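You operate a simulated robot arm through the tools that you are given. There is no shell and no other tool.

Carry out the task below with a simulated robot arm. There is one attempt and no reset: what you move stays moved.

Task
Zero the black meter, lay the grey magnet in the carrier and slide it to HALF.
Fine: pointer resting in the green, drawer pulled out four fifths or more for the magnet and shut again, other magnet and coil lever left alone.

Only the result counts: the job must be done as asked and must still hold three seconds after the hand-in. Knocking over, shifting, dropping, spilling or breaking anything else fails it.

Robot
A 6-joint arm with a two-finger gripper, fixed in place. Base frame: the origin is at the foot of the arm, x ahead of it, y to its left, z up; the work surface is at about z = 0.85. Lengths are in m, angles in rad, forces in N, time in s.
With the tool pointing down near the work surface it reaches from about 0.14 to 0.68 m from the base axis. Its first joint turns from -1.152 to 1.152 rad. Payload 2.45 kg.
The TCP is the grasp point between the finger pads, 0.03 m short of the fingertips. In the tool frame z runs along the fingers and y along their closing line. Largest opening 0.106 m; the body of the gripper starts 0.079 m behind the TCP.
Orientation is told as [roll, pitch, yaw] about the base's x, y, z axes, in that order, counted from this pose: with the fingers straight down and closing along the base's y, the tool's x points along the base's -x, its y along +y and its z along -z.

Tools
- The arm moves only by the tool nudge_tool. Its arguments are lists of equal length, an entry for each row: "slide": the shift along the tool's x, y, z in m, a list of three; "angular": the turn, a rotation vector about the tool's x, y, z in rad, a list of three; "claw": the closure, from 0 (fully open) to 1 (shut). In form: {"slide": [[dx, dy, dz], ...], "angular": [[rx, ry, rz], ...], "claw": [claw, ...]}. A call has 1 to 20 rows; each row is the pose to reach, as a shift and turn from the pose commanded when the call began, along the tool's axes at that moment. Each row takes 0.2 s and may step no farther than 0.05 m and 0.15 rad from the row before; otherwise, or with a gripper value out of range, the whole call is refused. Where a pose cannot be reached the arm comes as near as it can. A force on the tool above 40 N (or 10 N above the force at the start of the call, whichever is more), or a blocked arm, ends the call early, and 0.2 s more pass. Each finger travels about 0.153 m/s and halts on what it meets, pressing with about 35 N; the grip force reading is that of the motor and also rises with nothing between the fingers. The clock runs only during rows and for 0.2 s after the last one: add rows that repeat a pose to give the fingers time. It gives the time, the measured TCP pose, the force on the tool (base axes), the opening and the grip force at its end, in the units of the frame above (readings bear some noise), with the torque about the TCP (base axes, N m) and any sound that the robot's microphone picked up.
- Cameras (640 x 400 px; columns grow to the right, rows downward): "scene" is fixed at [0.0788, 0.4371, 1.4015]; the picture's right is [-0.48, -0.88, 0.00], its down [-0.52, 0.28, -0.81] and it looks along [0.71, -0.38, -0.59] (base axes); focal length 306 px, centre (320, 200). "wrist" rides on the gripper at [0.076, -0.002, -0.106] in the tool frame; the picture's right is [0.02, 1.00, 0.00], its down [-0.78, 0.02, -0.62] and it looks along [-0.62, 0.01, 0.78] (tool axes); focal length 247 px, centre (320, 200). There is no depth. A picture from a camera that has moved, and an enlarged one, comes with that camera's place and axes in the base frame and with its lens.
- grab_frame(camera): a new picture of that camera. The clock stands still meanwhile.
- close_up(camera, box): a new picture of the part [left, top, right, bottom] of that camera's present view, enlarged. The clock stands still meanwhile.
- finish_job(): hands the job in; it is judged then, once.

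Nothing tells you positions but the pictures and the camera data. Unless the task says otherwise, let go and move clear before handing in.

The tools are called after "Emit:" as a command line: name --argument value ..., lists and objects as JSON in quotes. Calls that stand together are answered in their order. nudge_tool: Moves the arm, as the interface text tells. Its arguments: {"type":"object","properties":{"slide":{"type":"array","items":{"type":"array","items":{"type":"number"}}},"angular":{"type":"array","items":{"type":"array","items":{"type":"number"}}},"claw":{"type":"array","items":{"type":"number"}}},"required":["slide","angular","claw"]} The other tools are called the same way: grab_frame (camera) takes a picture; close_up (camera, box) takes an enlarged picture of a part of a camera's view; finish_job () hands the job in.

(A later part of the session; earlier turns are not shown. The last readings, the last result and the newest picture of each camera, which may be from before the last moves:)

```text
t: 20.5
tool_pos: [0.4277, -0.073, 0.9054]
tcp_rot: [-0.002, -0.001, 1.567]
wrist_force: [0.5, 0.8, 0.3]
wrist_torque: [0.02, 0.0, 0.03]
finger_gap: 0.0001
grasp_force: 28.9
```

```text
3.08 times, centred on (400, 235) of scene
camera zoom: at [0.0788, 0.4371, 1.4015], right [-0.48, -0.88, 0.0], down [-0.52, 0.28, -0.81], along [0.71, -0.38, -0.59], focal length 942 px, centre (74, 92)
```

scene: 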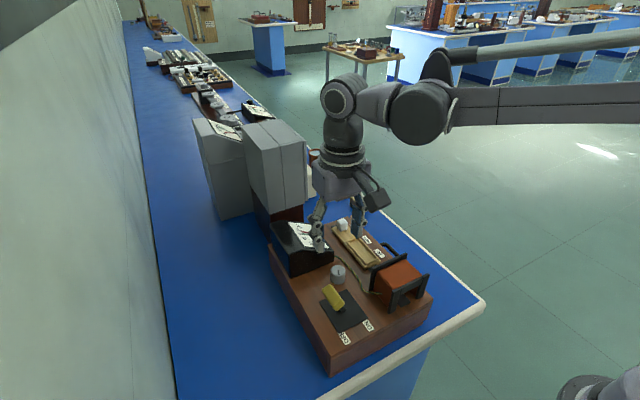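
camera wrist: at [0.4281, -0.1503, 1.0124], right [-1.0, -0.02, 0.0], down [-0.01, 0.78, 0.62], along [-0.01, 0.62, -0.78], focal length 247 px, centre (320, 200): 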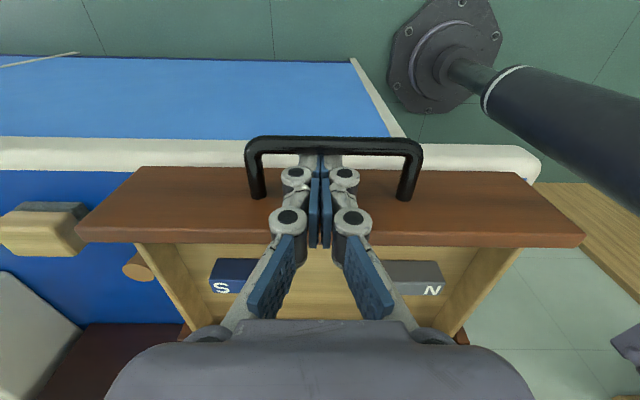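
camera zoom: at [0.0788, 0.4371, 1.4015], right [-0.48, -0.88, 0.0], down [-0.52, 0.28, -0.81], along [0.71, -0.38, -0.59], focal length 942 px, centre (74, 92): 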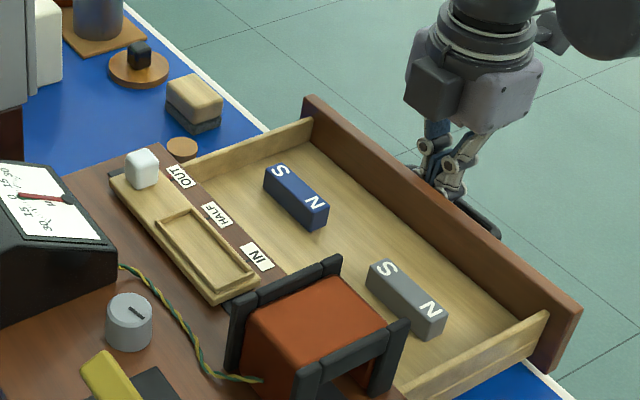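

Both magnets are visible now. I'll keep pulling gently to reach the stop.

Emit:
nudge_tool --slide '[[0.007, 0, 0], [0.014, 0, 0], [0.021, 0, 0], [0.028, 0, 0], [0.035, 0, 0], [0.035, 0, 0]]' --angular '[[0, 0, 0], [0, 0, 0], [0, 0, 0], [0, 0, 0], [0, 0, 0], [0, 0, 0]]' --claw '[1, 1, 1, 1, 1, 1]'

Emit:
grab_frame --camera "wrist"

Emit:
close_up --camera "scene" --box '[320, 170, 480, 300]'

```text
t: 21.3
tool_pos: [0.4281, -0.0808, 0.9056]
tcp_rot: [-0.001, -0.023, 1.576]
wrist_force: [0.1, 6.1, 0.6]
wrist_torque: [0.06, 0.02, -0.01]
finger_gap: 0.006
grasp_force: 28.6
stopped in row 3: the force on the tool passed its limit at 46 N (the readings are from after the stop); the commanded pose is now the measured one
```

```text
taken
camera wrist: at [0.4288, -0.1598, 1.0106], right [-1.0, -0.03, 0.0], down [-0.02, 0.77, 0.64], along [-0.02, 0.64, -0.77], focal length 247 px, centre (320, 200)
```

wrist: 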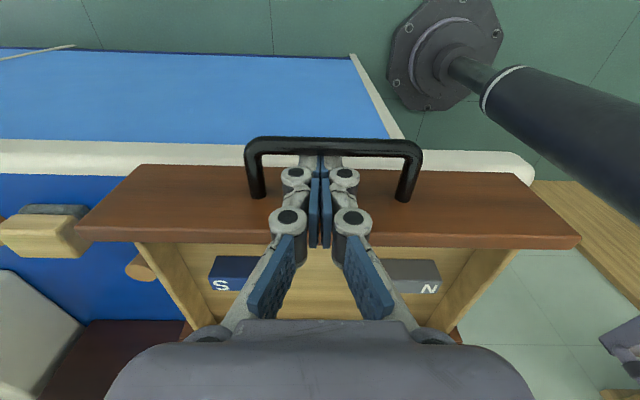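

```text
3.08 times, centred on (400, 235) of scene
camera zoom: at [0.0788, 0.4372, 1.4015], right [-0.48, -0.88, 0.0], down [-0.52, 0.28, -0.81], along [0.71, -0.38, -0.59], focal length 942 px, centre (74, 92)
```

zoom: 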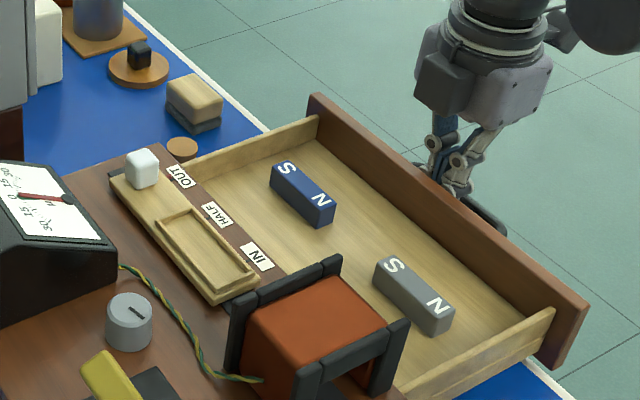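

The drawer hit its stop after about 0.148 m of travel, so it's fully out. I'll back off from the bar, straighten the tool, rise, and look inside.

Emit:
nudge_tool --slide '[[-0.006, 0, 0], [-0.012, 0, 0], [-0.012, 0, -0.03], [-0.012, 0, -0.07], [-0.012, 0, -0.11], [-0.012, 0, -0.15], [-0.012, 0, -0.18], [-0.012, 0, -0.18]]' --angular '[[0, 0.023, 0.005], [0, 0.023, 0.005], [0, 0.023, 0.005], [0, 0.023, 0.005], [0, 0.023, 0.005], [0, 0.023, 0.005], [0, 0.023, 0.005], [0, 0.023, 0.005]]' --claw '[1, 1, 1, 1, 0.6, 0.3, 0, 0]'

Emit:
grab_frame --camera "wrist"

Emit:
close_up --camera "scene" --box '[330, 190, 480, 300]'

```text
t: 23.1
tool_pos: [0.4268, -0.074, 1.0871]
tcp_rot: [0.0, 0.002, 1.571]
wrist_force: [-0.5, 0.5, 0.2]
wrist_torque: [-0.02, -0.02, 0.01]
finger_gap: 0.1061
grasp_force: 0.0
```

```text
taken
camera wrist: at [0.4277, -0.1505, 1.1924], right [-1.0, -0.02, 0.0], down [-0.02, 0.78, 0.62], along [-0.01, 0.62, -0.79], focal length 247 px, centre (320, 200)
```

wrist: 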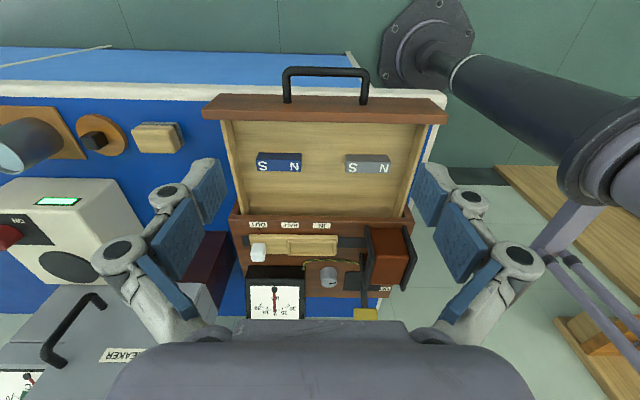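

```text
3.64 times, centred on (405, 245) of scene
camera zoom: at [0.0788, 0.4371, 1.4015], right [-0.48, -0.88, 0.0], down [-0.52, 0.28, -0.81], along [0.71, -0.38, -0.59], focal length 1114 px, centre (11, 36)
```

zoom: 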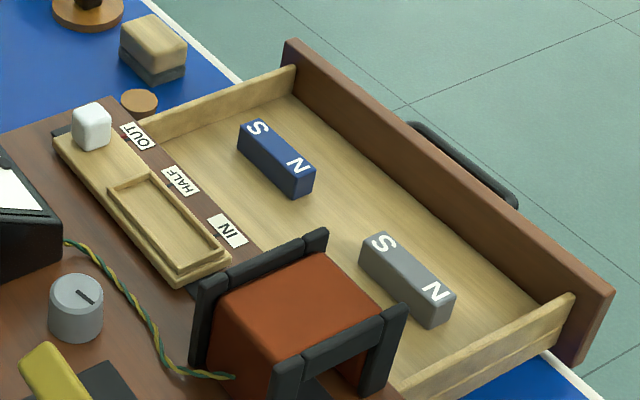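

Emit:
close_up --camera "wrist" --box '[200, 90, 450, 240]'

```text
2.56 times, centred on (325, 165) of wrist
camera zoom: at [0.4277, -0.1505, 1.1924], right [-1.0, -0.02, 0.0], down [-0.02, 0.78, 0.62], along [-0.01, 0.62, -0.79], focal length 632 px, centre (307, 290)
```

zoom: 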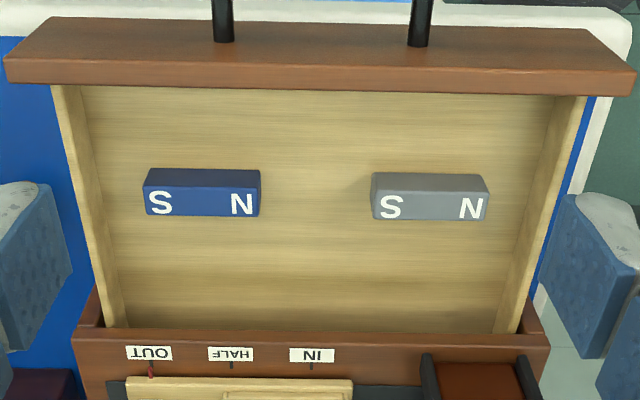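

The grey magnet is about 60×17×21 mm, lying along x near (0.359, 0.023) with its top at z≈0.90. I'll turn the hand back to yaw 0 and hover over it.

Emit:
nudge_tool --slide '[[-0.009, 0.006, 0], [-0.018, 0.012, 0], [-0.027, 0.018, 0], [-0.036, 0.024, 0], [-0.045, 0.03, 0], [-0.054, 0.036, 0], [-0.063, 0.042, 0], [-0.072, 0.048, 0], [-0.08, 0.054, 0], [-0.088, 0.06, 0.0], [-0.0967, 0.068, 0.02], [-0.0967, 0.068, 0.05], [-0.0967, 0.068, 0.05]]' --angular '[[0, 0, 0.14], [0, 0, 0.28], [0, 0, 0.42], [0, 0, 0.56], [0, 0, 0.7], [0, 0, 0.84], [0, 0, 0.98], [0, 0, 1.12], [0, 0, 1.26], [0, 0, 1.4], [0, 0, 1.5], [0, 0, 1.571], [0, 0, 1.571]]' --claw '[0, 0, 0, 0, 0, 0, 0.1, 0.3, 0.5, 0.5, 0.5, 0.5, 0.5]'

Emit:
grab_frame --camera "wrist"

Emit:
close_up --camera "scene" --box '[330, 170, 480, 300]'

```text
t: 25.9
tool_pos: [0.3608, 0.0234, 1.036]
tcp_rot: [0.0, 0.0, -0.001]
wrist_force: [-0.2, 0.7, -0.3]
wrist_torque: [-0.02, -0.01, 0.01]
finger_gap: 0.053
grasp_force: 0.1
```

```text
taken
camera wrist: at [0.2822, 0.0216, 1.1421], right [-0.02, 1.0, 0.0], down [0.78, 0.02, 0.62], along [0.62, 0.01, -0.78], focal length 247 px, centre (320, 200)
```

wrist: 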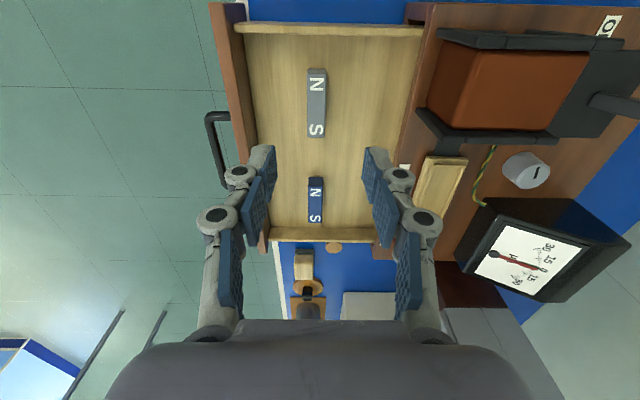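

```text
3.08 times, centred on (405, 235) of scene
camera zoom: at [0.0787, 0.4371, 1.4015], right [-0.48, -0.88, 0.0], down [-0.52, 0.28, -0.81], along [0.71, -0.38, -0.59], focal length 942 px, centre (58, 92)
```

zoom: 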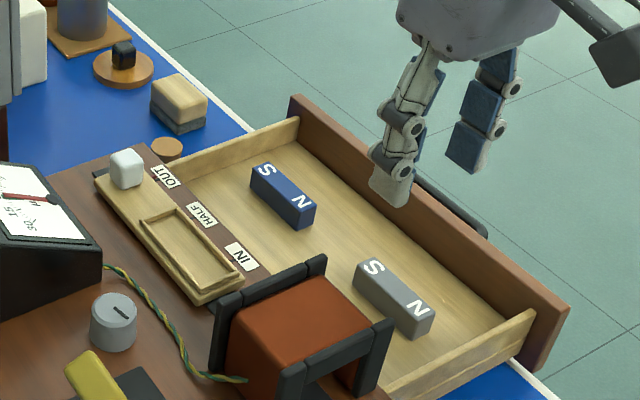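

Emit:
close_up --camera "wrist" --box '[270, 40, 370, 150]'

```text
3.64 times, centred on (320, 95) of wrist
camera zoom: at [0.2822, 0.0216, 1.1421], right [-0.02, 1.0, 0.0], down [0.78, 0.02, 0.62], along [0.62, 0.01, -0.78], focal length 898 px, centre (320, 582)
```

zoom: 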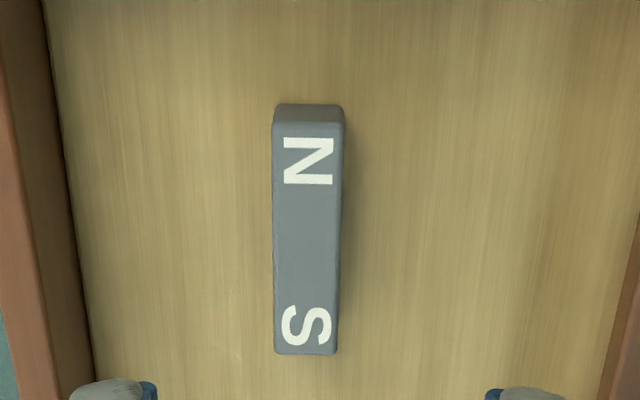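

The magnet centre refines to about (0.361, 0.019). Going lower for a check.

Emit:
nudge_tool --slide '[[0, -0.004, 0.03], [0, -0.004, 0.065], [0, -0.004, 0.085], [0, -0.004, 0.085]]' --angular '[[0, 0, 0], [0, 0, 0], [0, 0, 0], [0, 0, 0]]' --claw '[0.5, 0.5, 0.5, 0.5]'

Emit:
grab_frame --camera "wrist"

Emit:
close_up --camera "scene" --box '[330, 170, 480, 300]'

```text
t: 26.9
tool_pos: [0.3591, 0.0183, 0.95]
tcp_rot: [-0.002, -0.002, 0.0]
wrist_force: [-0.6, -0.2, -0.2]
wrist_torque: [0.01, 0.01, 0.02]
finger_gap: 0.0531
grasp_force: 0.0
```

```text
taken
camera wrist: at [0.2817, 0.0176, 1.0572], right [-0.02, 1.0, 0.0], down [0.78, 0.02, 0.62], along [0.62, 0.01, -0.78], focal length 247 px, centre (320, 200)
```

wrist: 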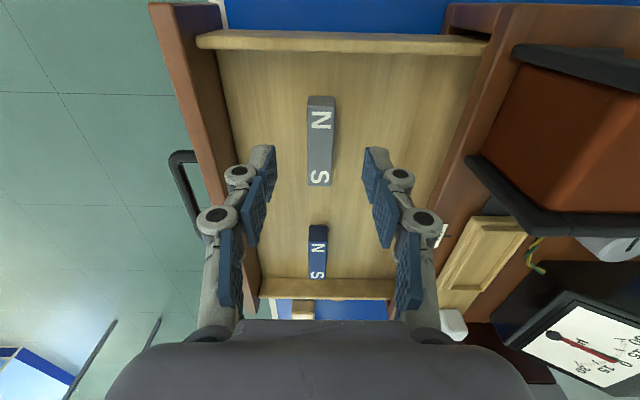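

```text
3.08 times, centred on (405, 235) of scene
camera zoom: at [0.0787, 0.4371, 1.4015], right [-0.48, -0.88, 0.0], down [-0.52, 0.28, -0.81], along [0.71, -0.38, -0.59], focal length 942 px, centre (58, 92)
```

zoom: 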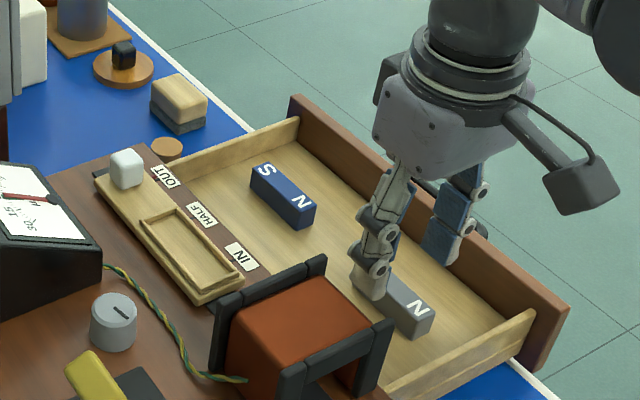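

The fingers straddle the magnet. I'm going down and gripping it.

Emit:
nudge_tool --slide '[[-0.002, 0.0005, 0.015], [-0.002, 0.0005, 0.028], [-0.002, 0.0005, 0.034], [-0.002, 0.0005, 0.034]]' --angular '[[0, 0, 0], [0, 0, 0], [0, 0, 0], [0, 0, 0]]' --claw '[0.5, 0.5, 0.5, 0.5]'

Emit:
close_up --camera "wrist" --box '[220, 80, 420, 260]'

Emit:
close_up --camera "scene" --box '[360, 200, 480, 300]'

```text
t: 27.9
tool_pos: [0.3623, 0.0181, 0.9184]
tcp_rot: [-0.001, -0.001, -0.001]
wrist_force: [-0.5, 0.8, 0.1]
wrist_torque: [0.05, -0.03, -0.03]
finger_gap: 0.0531
grasp_force: 0.0
```

```text
2.22 times, centred on (320, 170) of wrist
camera zoom: at [0.2843, 0.018, 1.0234], right [-0.02, 1.0, 0.0], down [0.78, 0.02, 0.62], along [0.62, 0.01, -0.78], focal length 549 px, centre (320, 267)
```

zoom: 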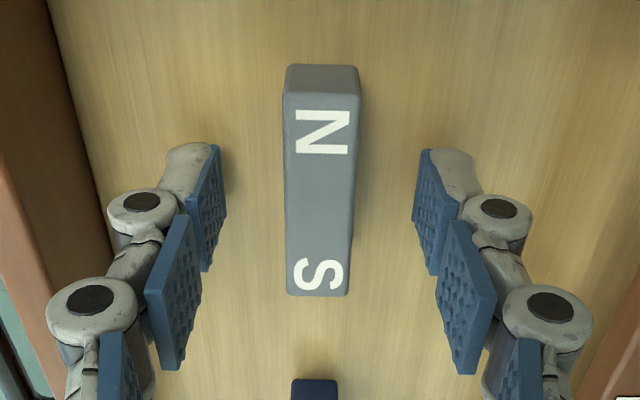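

```text
4.00 times, centred on (420, 250) of scene
camera zoom: at [0.0788, 0.4371, 1.4015], right [-0.48, -0.88, 0.0], down [-0.52, 0.28, -0.81], along [0.71, -0.38, -0.59], focal length 1225 px, centre (-80, 0)
```

zoom: 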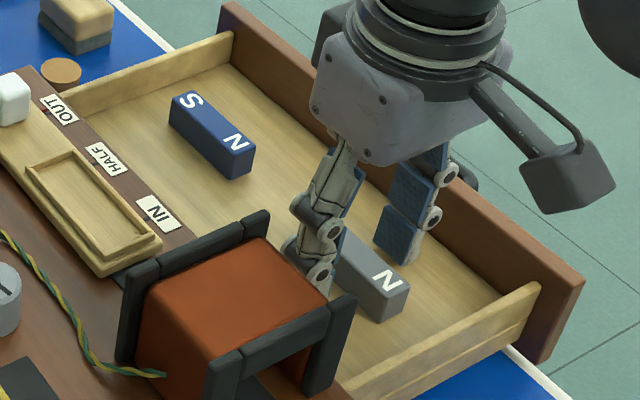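

It's well centred. I'll go slightly lower and close.

Emit:
nudge_tool --slide '[[0, 0.0005, 0.003], [0, 0.0005, 0.003], [0, 0.0005, 0.003], [0, 0.0005, 0.003], [0, 0.0005, 0.003]]' --angular '[[0, 0, 0], [0, 0, 0], [0, 0, 0], [0, 0, 0], [0, 0, 0]]' --claw '[0.5, 0.7, 0.88, 0.88, 0.88]'

Emit:
close_up --camera "wrist" --box '[220, 80, 420, 260]'

```text
t: 29.1
tool_pos: [0.3612, 0.0196, 0.9149]
tcp_rot: [-0.002, 0.001, 0.002]
wrist_force: [0.2, -1.1, 0.5]
wrist_torque: [0.03, 0.0, 0.0]
finger_gap: 0.0175
grasp_force: 35.0
```

```text
2.22 times, centred on (320, 170) of wrist
camera zoom: at [0.2844, 0.0184, 1.0205], right [-0.02, 1.0, 0.0], down [0.78, 0.02, 0.62], along [0.62, 0.01, -0.78], focal length 549 px, centre (320, 267)
```

zoom: 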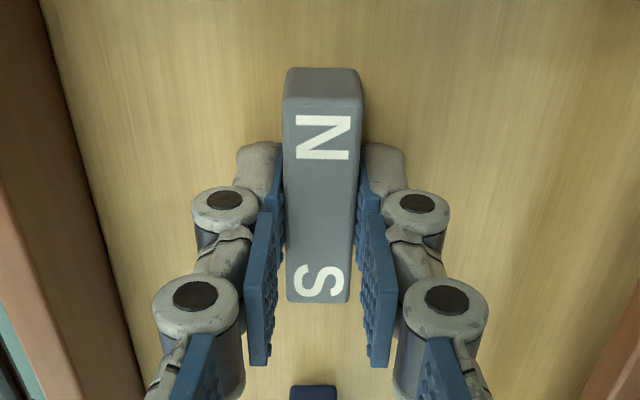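

The grey magnet is gripped at 17.5 mm. I'll lift it straight up, then carry it over the coil's corner to above the carrier recess.

Emit:
nudge_tool --slide '[[0, 0, -0.02], [0, 0, -0.05], [0, 0, -0.09], [0, 0, -0.135], [-0.019, 0.031, -0.135], [-0.038, 0.062, -0.135], [-0.057, 0.093, -0.135], [-0.074, 0.1245, -0.135], [-0.074, 0.1245, -0.11], [-0.074, 0.1245, -0.11]]' --angular '[[0, 0, 0], [0, 0, 0], [0, 0, 0], [0, 0, 0], [0, 0, 0], [0, 0, 0], [0, 0, 0], [0, 0, 0], [0, 0, 0], [0, 0, 0]]' --claw '[0.88, 0.88, 0.88, 0.88, 0.88, 0.88, 0.88, 0.88, 0.88, 0.88]'

Emit:
grab_frame --camera "wrist"

Emit:
close_up --camera "scene" --box '[300, 170, 460, 300]'

```text
t: 31.3
tool_pos: [0.4353, 0.145, 1.0235]
tcp_rot: [-0.003, -0.001, -0.001]
wrist_force: [0.0, -0.2, -1.2]
wrist_torque: [-0.04, 0.02, -0.01]
finger_gap: 0.0173
grasp_force: 34.9
```

```text
taken
camera wrist: at [0.3584, 0.1431, 1.1301], right [-0.02, 1.0, 0.0], down [0.78, 0.02, 0.62], along [0.62, 0.01, -0.78], focal length 247 px, centre (320, 200)
```

wrist: 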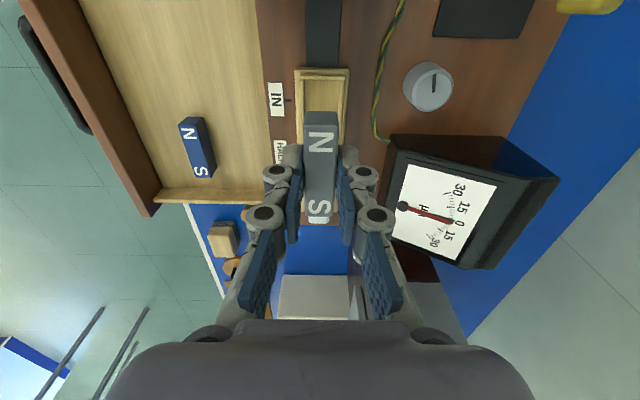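

```text
3.08 times, centred on (380, 235) of scene
camera zoom: at [0.0788, 0.4371, 1.4015], right [-0.48, -0.88, 0.0], down [-0.52, 0.28, -0.81], along [0.71, -0.38, -0.59], focal length 942 px, centre (135, 92)
```

zoom: 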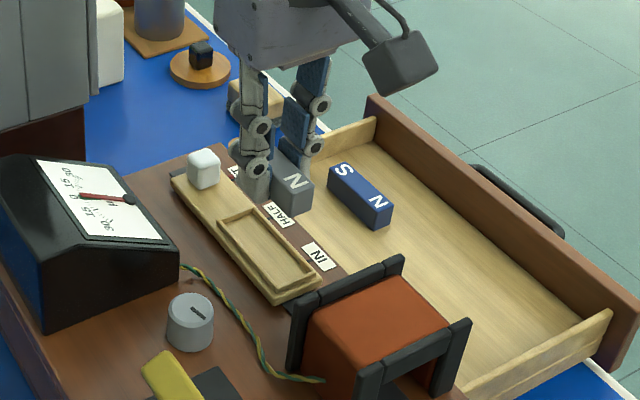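

Emit:
close_up --camera "wrist" --box '[260, 50, 400, 230]'

Emit:
close_up --camera "scene" --box '[340, 210, 420, 275]'

```text
2.22 times, centred on (330, 140) of wrist
camera zoom: at [0.3584, 0.1431, 1.1301], right [-0.02, 1.0, 0.0], down [0.78, 0.02, 0.62], along [0.62, 0.01, -0.78], focal length 549 px, centre (298, 333)
```

zoom: 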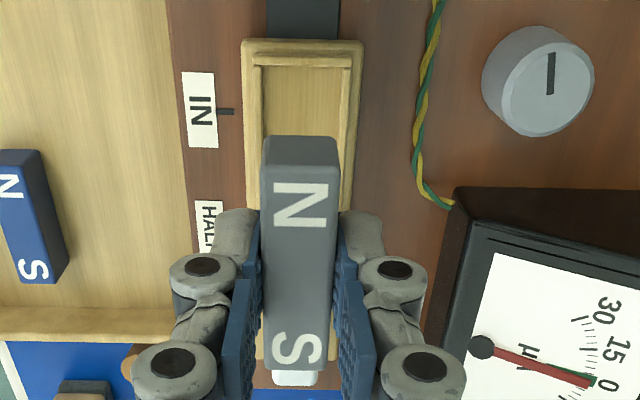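

```text
6.15 times, centred on (380, 242) of scene
camera zoom: at [0.0788, 0.4371, 1.4015], right [-0.48, -0.88, 0.0], down [-0.52, 0.28, -0.81], along [0.71, -0.38, -0.59], focal length 1885 px, centre (-49, -62)
```

zoom: 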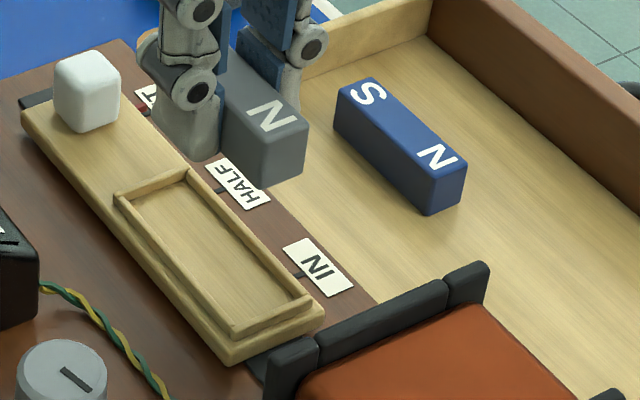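

The recess spans roughly x 0.400–0.471, centred at (0.4355, 0.145), with a few millimetres of clearance around the magnet. Going lower in stages.

Emit:
nudge_tool --slide '[[0.002, 0, 0.02], [0.002, 0, 0.04], [0.002, 0, 0.046], [0.002, 0, 0.046]]' --angular '[[0, 0, 0], [0, 0, 0], [0, 0, 0], [0, 0, 0]]' --claw '[0.88, 0.88, 0.88, 0.88]'

Emit:
close_up --camera "wrist" --box '[240, 50, 400, 230]'

Emit:
close_up --camera "scene" --box '[320, 200, 400, 275]'

```text
t: 32.3
tool_pos: [0.4331, 0.1436, 0.9767]
tcp_rot: [-0.001, 0.0, 0.0]
wrist_force: [0.1, -0.2, -1.7]
wrist_torque: [-0.01, 0.02, 0.02]
finger_gap: 0.0178
grasp_force: 35.2
```

```text
2.22 times, centred on (320, 140) of wrist
camera zoom: at [0.3559, 0.1428, 1.0841], right [-0.02, 1.0, 0.0], down [0.78, 0.02, 0.62], along [0.62, 0.01, -0.78], focal length 549 px, centre (320, 333)
```

zoom: 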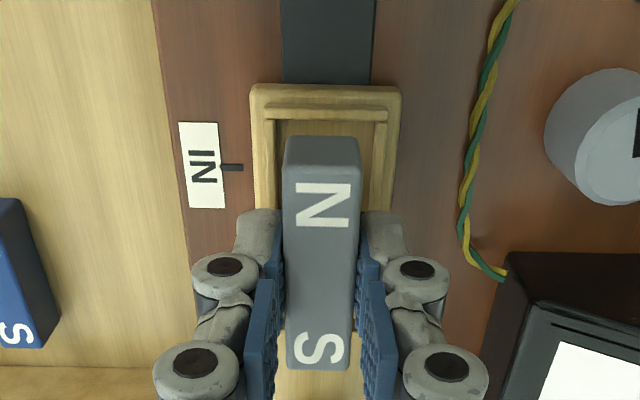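

```text
5.33 times, centred on (360, 238) of scene
camera zoom: at [0.0788, 0.4371, 1.4015], right [-0.48, -0.88, 0.0], down [-0.52, 0.28, -0.81], along [0.71, -0.38, -0.59], focal length 1634 px, centre (107, 0)
```

zoom: 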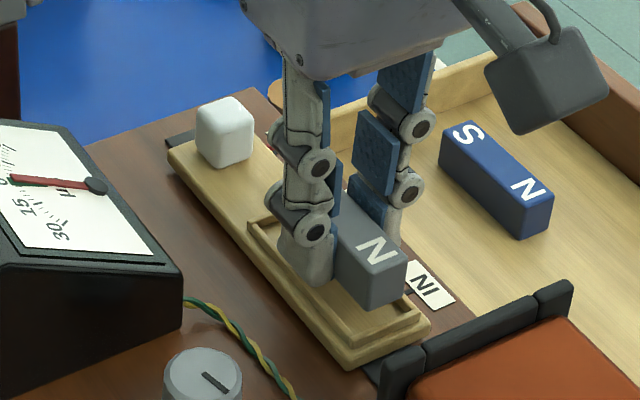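

The magnet needs about 1.5 mm more in both +x and +y. I'll correct that and lower it into the recess.

Emit:
nudge_tool --slide '[[-0.0015, 0.0015, 0], [-0.0015, 0.0015, 0.003], [-0.0015, 0.0015, 0.006], [-0.0015, 0.0015, 0.006]]' --angular '[[0, 0, 0], [0, 0, 0], [0, 0, 0], [0, 0, 0]]' --claw '[0.88, 0.88, 0.88, 0.88]'

Emit:
close_up --camera "wrist" --box '[240, 50, 400, 230]'

Emit:
close_up --camera "scene" --box '[340, 220, 400, 275]'

```text
t: 33.3
tool_pos: [0.4343, 0.1459, 0.9718]
tcp_rot: [-0.002, 0.0, 0.001]
wrist_force: [0.1, -0.3, -2.0]
wrist_torque: [0.0, -0.02, -0.01]
finger_gap: 0.0172
grasp_force: 35.1
```

```text
2.22 times, centred on (320, 140) of wrist
camera zoom: at [0.3576, 0.1442, 1.0777], right [-0.02, 1.0, 0.0], down [0.78, 0.02, 0.62], along [0.62, 0.01, -0.78], focal length 549 px, centre (320, 333)
```

zoom: 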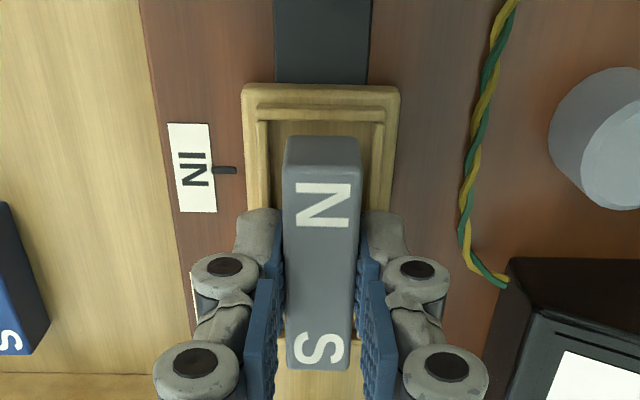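

```text
7.27 times, centred on (370, 248) of scene
camera zoom: at [0.0788, 0.4371, 1.4015], right [-0.48, -0.88, 0.0], down [-0.52, 0.28, -0.81], along [0.71, -0.38, -0.59], focal length 2228 px, centre (-44, -146)
```

zoom: 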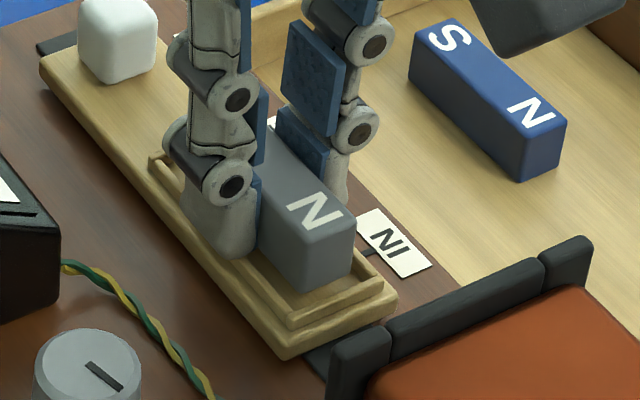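

It's centred now. I'm lowering in small steps until I feel contact.

Emit:
nudge_tool --slide '[[0, 0, 0.002], [0, 0, 0.004], [0, 0, 0.004]]' --angular '[[0, 0, 0], [0, 0, 0], [0, 0, 0]]' --claw '[0.88, 0.88, 0.88]'

Emit:
close_up --camera "scene" --box '[340, 220, 400, 275]'

Emit:
close_up --camera "wrist" --box '[240, 50, 400, 230]'

```text
t: 33.9
tool_pos: [0.4346, 0.1453, 0.9707]
tcp_rot: [-0.004, 0.0, 0.001]
wrist_force: [-1.7, -0.2, 12.3]
wrist_torque: [-0.22, 0.07, -0.04]
finger_gap: 0.0174
grasp_force: 34.8
stopped in row 3: the force on the tool passed its limit at 48 N (the readings are from after the stop); the commanded pose is now the measured one
```

```text
7.27 times, centred on (370, 248) of scene
camera zoom: at [0.0785, 0.4371, 1.4015], right [-0.48, -0.88, 0.0], down [-0.52, 0.28, -0.81], along [0.71, -0.38, -0.59], focal length 2228 px, centre (-44, -146)
```

zoom: 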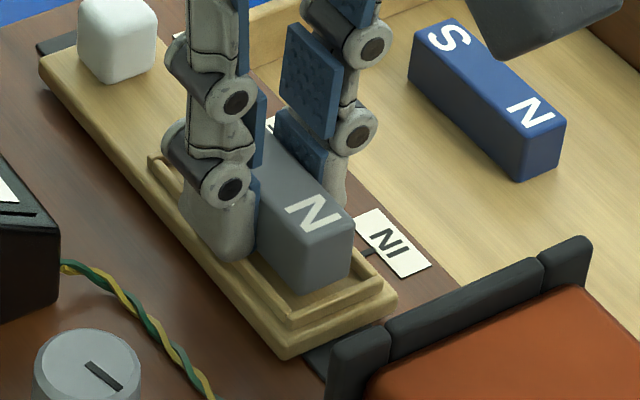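

```text
2.22 times, centred on (320, 140) of wrist
camera zoom: at [0.3578, 0.1445, 1.0768], right [-0.02, 1.0, 0.0], down [0.78, 0.02, 0.62], along [0.62, 0.01, -0.78], focal length 549 px, centre (320, 333)
```

zoom: 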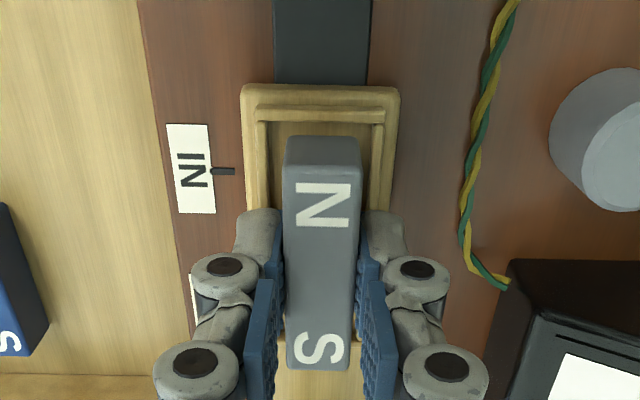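

I've got contact at z≈0.970. I'll ease up half a millimetre, release gently, then lift.

Emit:
nudge_tool --slide '[[0, 0, -0.0005], [0, 0, -0.0005], [0, 0, -0.0005], [0, 0, -0.0005]]' --angular '[[0, 0, 0], [0, 0, 0], [0, 0, 0], [0, 0, 0]]' --claw '[0.88, 0.78, 0.7, 0.66]'

Emit:
close_up --camera "scene" --box '[340, 220, 400, 275]'

Emit:
close_up --camera "wrist" --box '[240, 50, 400, 230]'

```text
t: 34.9
tool_pos: [0.4354, 0.1449, 0.9697]
tcp_rot: [-0.003, 0.002, 0.001]
wrist_force: [0.5, 0.1, -0.3]
wrist_torque: [-0.01, 0.01, 0.01]
finger_gap: 0.0359
grasp_force: 0.2
```

```text
7.27 times, centred on (370, 248) of scene
camera zoom: at [0.0788, 0.4371, 1.4015], right [-0.48, -0.88, 0.0], down [-0.52, 0.28, -0.81], along [0.71, -0.38, -0.59], focal length 2228 px, centre (-44, -146)
```

zoom: 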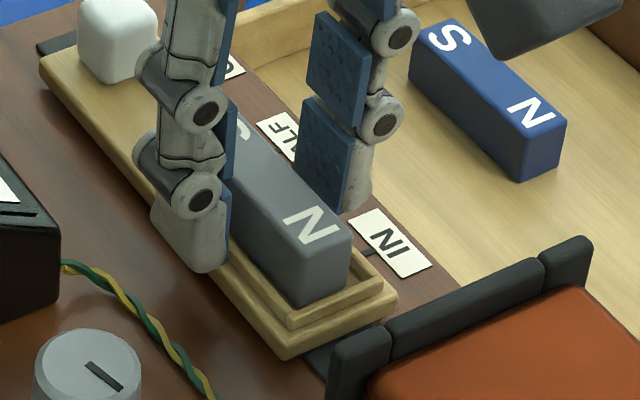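

```text
2.22 times, centred on (320, 140) of wrist
camera zoom: at [0.3582, 0.1443, 1.0766], right [-0.02, 1.0, 0.0], down [0.78, 0.02, 0.62], along [0.62, 0.01, -0.78], focal length 549 px, centre (320, 333)
```

zoom: 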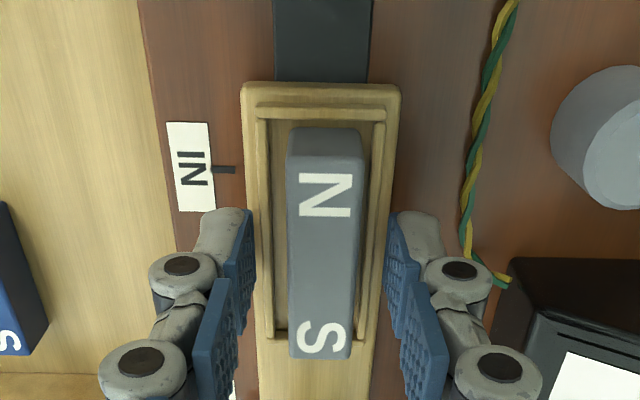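

The magnet settled into the recess. I'm lifting away to inspect.

Emit:
nudge_tool --slide '[[0, 0, -0.03], [0, 0, -0.07], [0, 0, -0.1], [0, 0, -0.1]]' --angular '[[0, 0, 0], [0, 0, 0], [0, 0, 0], [0, 0, 0]]' --claw '[0.66, 0.66, 0.3, 0]'

Emit:
close_up --camera "scene" --box '[330, 210, 410, 275]'

Emit:
grab_frame --camera "wrist"

Emit:
close_up --camera "wrist" --box '[250, 60, 390, 240]'

```text
t: 35.9
tool_pos: [0.4346, 0.1463, 1.0702]
tcp_rot: [-0.004, 0.0, 0.0]
wrist_force: [-0.2, 0.2, -0.2]
wrist_torque: [-0.04, 0.0, 0.02]
finger_gap: 0.106
grasp_force: 0.1
```

```text
6.15 times, centred on (370, 242) of scene
camera zoom: at [0.0788, 0.4371, 1.4015], right [-0.48, -0.88, 0.0], down [-0.52, 0.28, -0.81], along [0.71, -0.38, -0.59], focal length 1885 px, centre (12, -62)
```

zoom: 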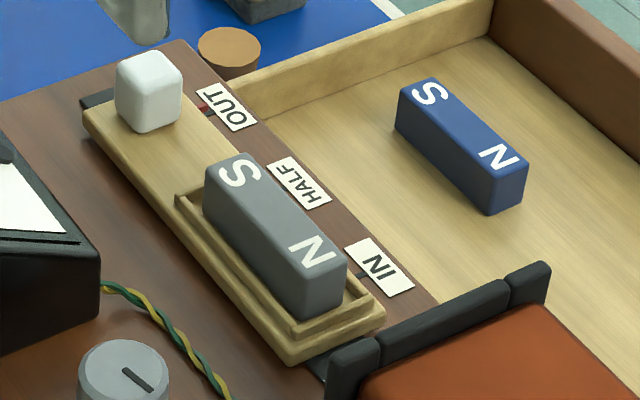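

```text
taken
camera wrist: at [0.3575, 0.1451, 1.1774], right [-0.02, 1.0, 0.0], down [0.78, 0.02, 0.62], along [0.62, 0.01, -0.78], focal length 247 px, centre (320, 200)
```

wrist: 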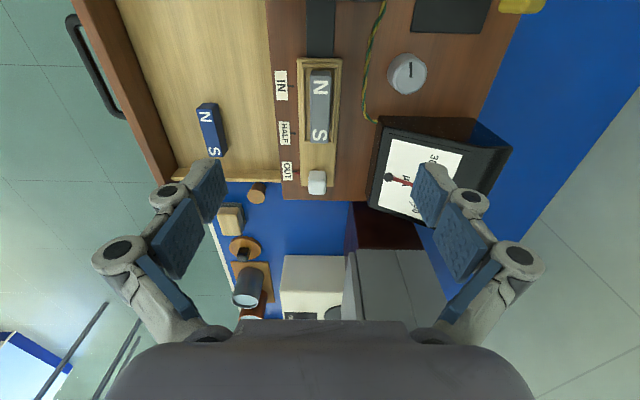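

```text
2.22 times, centred on (320, 150) of wrist
camera zoom: at [0.3575, 0.1451, 1.1774], right [-0.02, 1.0, 0.0], down [0.78, 0.02, 0.62], along [0.62, 0.01, -0.78], focal length 549 px, centre (320, 311)
```

zoom: 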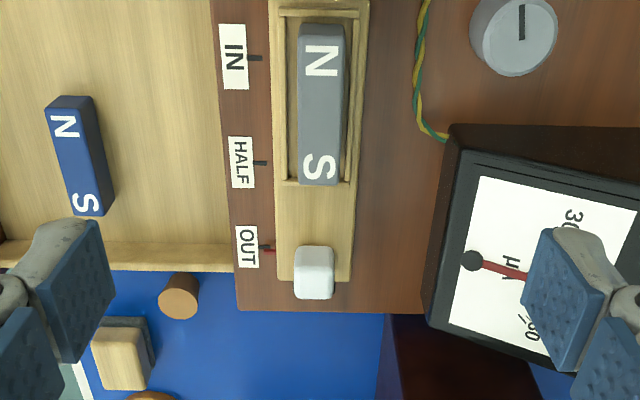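

The magnet lies flat in the recess and the carrier is still at OUT. The white slide knob is at about (0.518, 0.145, 0.945), so I'll hover over it.

Emit:
nudge_tool --slide '[[-0.042, -0.001, 0], [-0.0834, -0.001, 0], [-0.0834, -0.001, 0.03], [-0.0834, -0.001, 0.065], [-0.0834, -0.001, 0.065]]' --angular '[[0.004, 0, 0], [0.004, 0, 0], [0.004, 0, 0], [0.004, 0, 0], [0.004, 0, 0]]' --claw '[0.3, 0.6, 0.6, 0.6, 0.6]'

Emit:
close_up --camera "scene" --box '[300, 180, 400, 265]'

Emit:
grab_frame --camera "wrist"

Emit:
close_up --camera "wrist" --box '[240, 60, 400, 230]'

```text
t: 37.1
tool_pos: [0.5176, 0.1467, 1.0045]
tcp_rot: [-0.006, 0.001, 0.0]
wrist_force: [0.1, 0.9, 0.2]
wrist_torque: [-0.01, -0.01, 0.03]
finger_gap: 0.0424
grasp_force: 0.1
```

```text
4.71 times, centred on (350, 222) of scene
camera zoom: at [0.0788, 0.4371, 1.4015], right [-0.48, -0.88, 0.0], down [-0.52, 0.28, -0.81], along [0.71, -0.38, -0.59], focal length 1441 px, centre (179, 94)
```

zoom: 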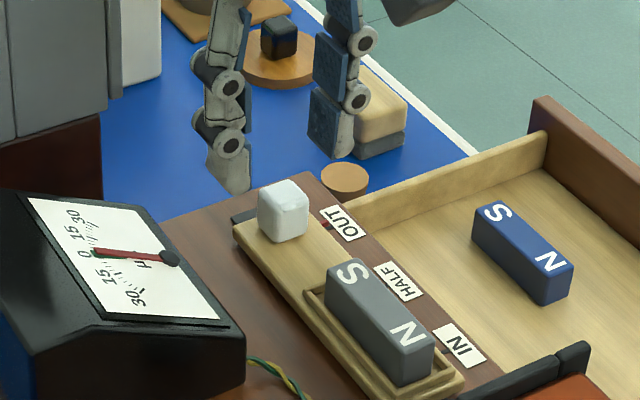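

```text
taken
camera wrist: at [0.4411, 0.1453, 1.1114], right [-0.02, 1.0, -0.01], down [0.78, 0.02, 0.62], along [0.62, 0.01, -0.78], focal length 247 px, centre (320, 200)
```

wrist: 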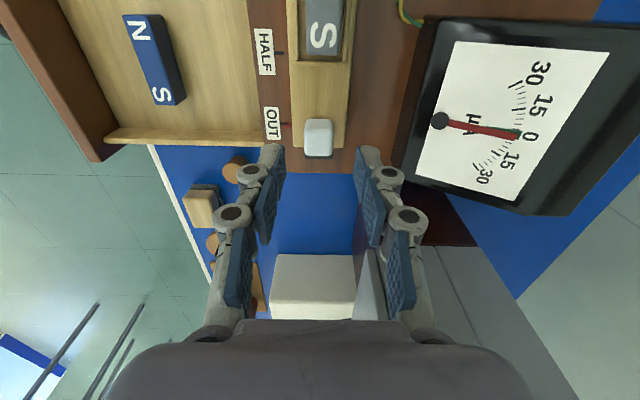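

```text
2.35 times, centred on (320, 145) of wrist
camera zoom: at [0.4411, 0.1453, 1.1114], right [-0.02, 1.0, -0.01], down [0.78, 0.02, 0.62], along [0.62, 0.01, -0.78], focal length 581 px, centre (320, 329)
```

zoom: 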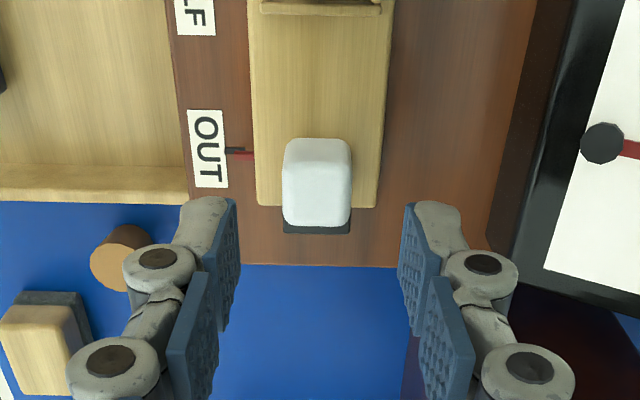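

The knob is at about (0.516, 0.146). Going down around it and closing.

Emit:
nudge_tool --slide '[[0.0015, -0.001, 0.015], [0.0015, -0.001, 0.028], [0.0015, -0.001, 0.034], [0.0015, -0.001, 0.034], [0.0015, -0.001, 0.034], [0.0015, -0.001, 0.034], [0.0015, -0.001, 0.034]]' --angular '[[-0.006, 0, 0], [-0.006, 0, 0], [-0.006, 0, 0], [-0.006, 0, 0], [-0.006, 0, 0], [-0.006, 0, 0], [-0.006, 0, 0]]' --claw '[0.6, 0.6, 0.6, 0.6, 0.72, 0.84, 0.84]'

Emit:
close_up --camera "scene" --box '[300, 180, 400, 265]'

Emit:
close_up --camera "wrist" --box '[240, 60, 400, 230]'

```text
t: 38.7
tool_pos: [0.5175, 0.1448, 0.9723]
tcp_rot: [0.0, -0.001, 0.001]
wrist_force: [1.0, 7.4, -0.8]
wrist_torque: [0.21, -0.12, -0.07]
finger_gap: 0.0195
grasp_force: 44.4
```

```text
4.71 times, centred on (350, 222) of scene
camera zoom: at [0.0788, 0.4373, 1.4014], right [-0.48, -0.88, 0.0], down [-0.52, 0.28, -0.81], along [0.71, -0.38, -0.59], focal length 1441 px, centre (179, 94)
```

zoom: 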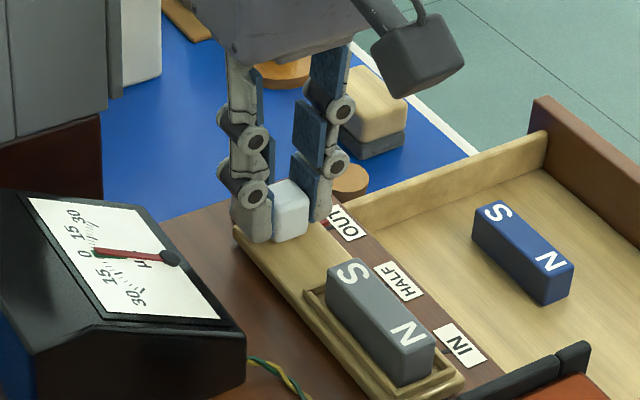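

```text
2.35 times, centred on (320, 145) of wrist
camera zoom: at [0.4401, 0.1431, 1.0778], right [-0.02, 1.0, 0.0], down [0.78, 0.02, 0.62], along [0.62, 0.01, -0.78], focal length 581 px, centre (320, 329)
```

zoom: 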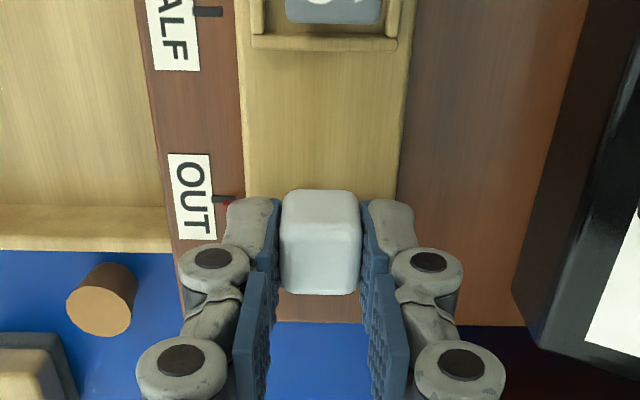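

The knob is held. I'll slide slowly toward -x, about 40 mm, then check the mark.

Emit:
nudge_tool --slide '[[0.004, 0.001, 0], [0.01, 0.001, 0], [0.016, 0.001, 0], [0.022, 0.001, 0], [0.028, 0.001, 0], [0.034, 0.001, 0], [0.04, 0.001, 0], [0.04, 0.001, 0]]' --angular '[[0, 0, 0], [0, 0, 0], [0, 0, 0], [0, 0, 0], [0, 0, 0], [0, 0, 0], [0, 0, 0], [0, 0, 0]]' --claw '[0.84, 0.84, 0.84, 0.84, 0.84, 0.84, 0.84, 0.84]'

Emit:
close_up --camera "scene" --box '[320, 190, 420, 275]'

Emit:
close_up --camera "wrist" --box '[240, 60, 400, 230]'

```text
t: 40.5
tool_pos: [0.4771, 0.1451, 0.9725]
tcp_rot: [-0.001, -0.001, 0.001]
wrist_force: [0.0, 5.6, -10.9]
wrist_torque: [0.17, -0.68, -0.05]
finger_gap: 0.0195
grasp_force: 44.9
```

```text
4.71 times, centred on (370, 232) of scene
camera zoom: at [0.0789, 0.4373, 1.4014], right [-0.48, -0.88, 0.0], down [-0.52, 0.28, -0.81], along [0.71, -0.38, -0.59], focal length 1441 px, centre (85, 47)
```

zoom: 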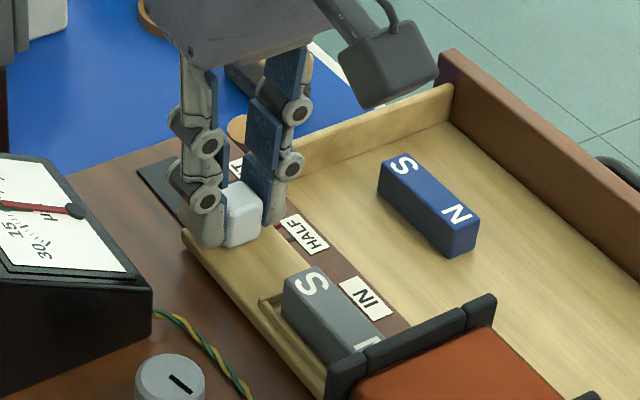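

```text
2.35 times, centred on (320, 145) of wrist
camera zoom: at [0.4, 0.1434, 1.0778], right [-0.02, 1.0, 0.0], down [0.78, 0.02, 0.62], along [0.62, 0.01, -0.78], focal length 581 px, centre (320, 329)
```

zoom: 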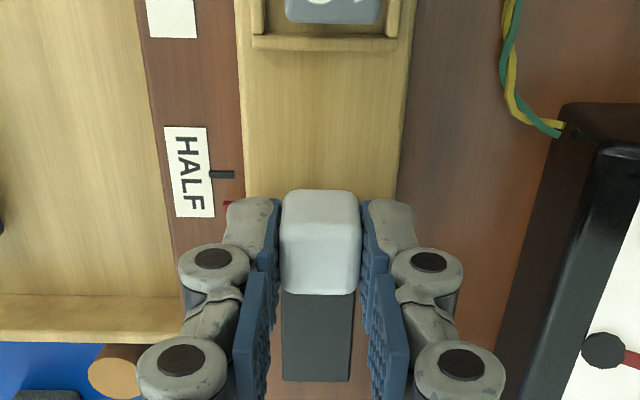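

The HALF tick needs another 7.7 mm or so to sit where OUT was relative to the mark.

Emit:
nudge_tool --slide '[[0.004, 0, 0], [0.0078, 0, 0], [0.0078, 0, 0]]' --angular '[[0, 0, 0], [0, 0, 0], [0, 0, 0]]' --claw '[0.84, 0.84, 0.84]'

Emit:
close_up --camera "wrist" --box '[240, 60, 400, 230]'

```text
t: 41.3
tool_pos: [0.4687, 0.1444, 0.9717]
tcp_rot: [-0.001, 0.0, 0.0]
wrist_force: [1.6, 7.2, 1.9]
wrist_torque: [0.19, -0.08, -0.02]
finger_gap: 0.0195
grasp_force: 44.5
```

```text
2.35 times, centred on (320, 145) of wrist
camera zoom: at [0.3921, 0.1433, 1.0779], right [-0.02, 1.0, 0.0], down [0.78, 0.02, 0.62], along [0.62, 0.01, -0.78], focal length 581 px, centre (320, 329)
```

zoom: 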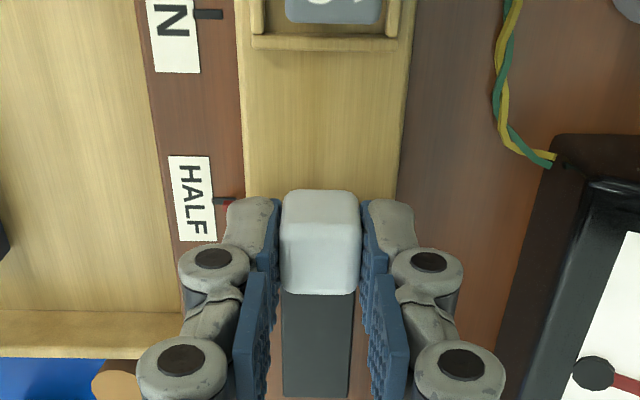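

The HALF tick and red mark now match the original OUT alignment. I'm releasing, lifting, and checking.

Emit:
nudge_tool --slide '[[0, 0, 0], [0, 0, 0], [0, 0, -0.03], [0, 0, -0.06], [0, 0, -0.09], [0, 0, -0.09]]' --angular '[[0, 0, 0], [0, 0, 0], [0, 0, 0], [0, 0, 0], [0, 0, 0], [0, 0, 0]]' --claw '[0.7, 0.6, 0.6, 0.4, 0.2, 0]'

Emit:
grab_frame --camera "wrist"

Emit:
close_up --camera "wrist" --box '[260, 60, 360, 200]'

Emit:
close_up --camera "scene" --box '[320, 200, 420, 285]'

```text
t: 42.7
tool_pos: [0.4704, 0.1433, 1.0617]
tcp_rot: [-0.002, 0.0, 0.0]
wrist_force: [1.0, -0.5, 0.9]
wrist_torque: [0.02, 0.03, 0.0]
finger_gap: 0.1059
grasp_force: 0.1
```

```text
taken
camera wrist: at [0.3925, 0.1422, 1.168], right [-0.02, 1.0, 0.0], down [0.78, 0.02, 0.62], along [0.62, 0.01, -0.78], focal length 247 px, centre (320, 200)
```

wrist: 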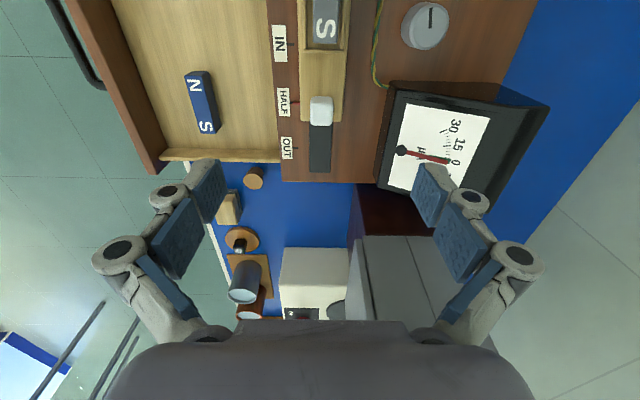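

```text
2.86 times, centred on (310, 130) of wrist
camera zoom: at [0.3925, 0.1422, 1.168], right [-0.02, 1.0, 0.0], down [0.78, 0.02, 0.62], along [0.62, 0.01, -0.78], focal length 706 px, centre (349, 400)
```

zoom: 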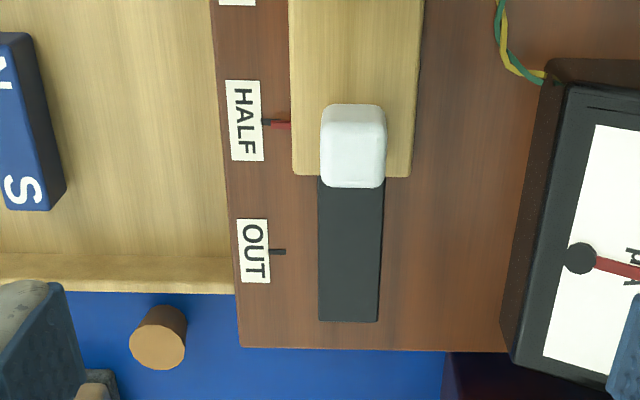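

```text
4.71 times, centred on (370, 242) of scene
camera zoom: at [0.0788, 0.4371, 1.4015], right [-0.48, -0.88, 0.0], down [-0.52, 0.28, -0.81], along [0.71, -0.38, -0.59], focal length 1441 px, centre (85, 0)
```

zoom: 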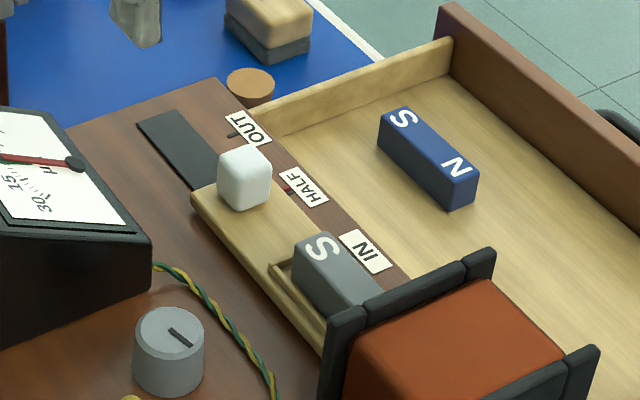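

The red mark is on HALF and the magnet sits in the carrier partly in the coil. Next I'll move around to the front of the open drawer to push it shut.

Emit:
nudge_tool --slide '[[0.004, -0.025, -0.02], [0.008, -0.05, -0.02], [0.012, -0.075, -0.02], [0.016, -0.1, -0.02], [0.02, -0.125, -0.02], [0.024, -0.15, -0.02], [0.028, -0.175, -0.02], [0.032, -0.2, -0.02], [0.036, -0.225, -0.02], [0.04, -0.25, -0.02], [0.045, -0.27, -0.02], [0.05, -0.287, -0.02], [0.05, -0.287, -0.02]]' --angular '[[0, 0, -0.14], [0, 0, -0.28], [0, 0, -0.42], [0, 0, -0.56], [0, 0, -0.7], [0, 0, -0.84], [0, 0, -0.98], [0, 0, -1.12], [0, 0, -1.26], [0, 0, -1.4], [0, 0, -1.5], [0, 0, -1.57], [0, 0, -1.57]]' --claw '[0, 0, 0, 0, 0, 0.2, 0.4, 0.6, 0.8, 1, 1, 1, 1]'

Emit:
grab_frame --camera "wrist"

Emit:
grab_frame --camera "scene"

```text
t: 45.5
tool_pos: [0.4193, -0.1426, 1.082]
tcp_rot: [0.0, 0.003, 1.57]
wrist_force: [0.3, 0.1, -0.8]
wrist_torque: [0.01, 0.0, 0.0]
finger_gap: 0.0
grasp_force: 28.9
```

```text
taken
camera wrist: at [0.4203, -0.2188, 1.1878], right [-1.0, -0.02, 0.0], down [-0.02, 0.78, 0.62], along [-0.01, 0.62, -0.78], focal length 247 px, centre (320, 200)
```

wrist: 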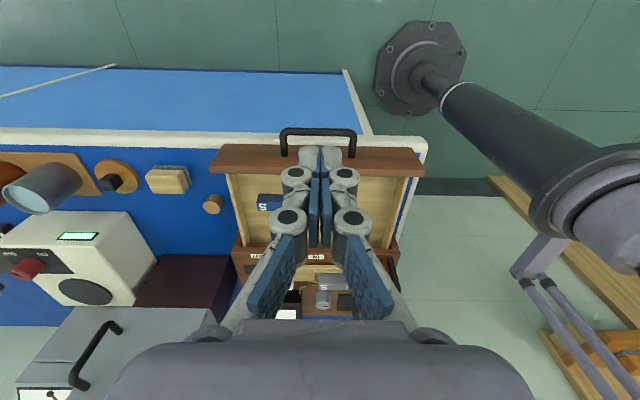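

```text
taken
```

scene: 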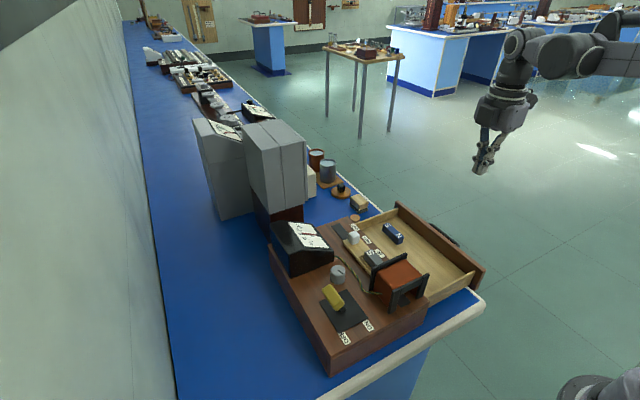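

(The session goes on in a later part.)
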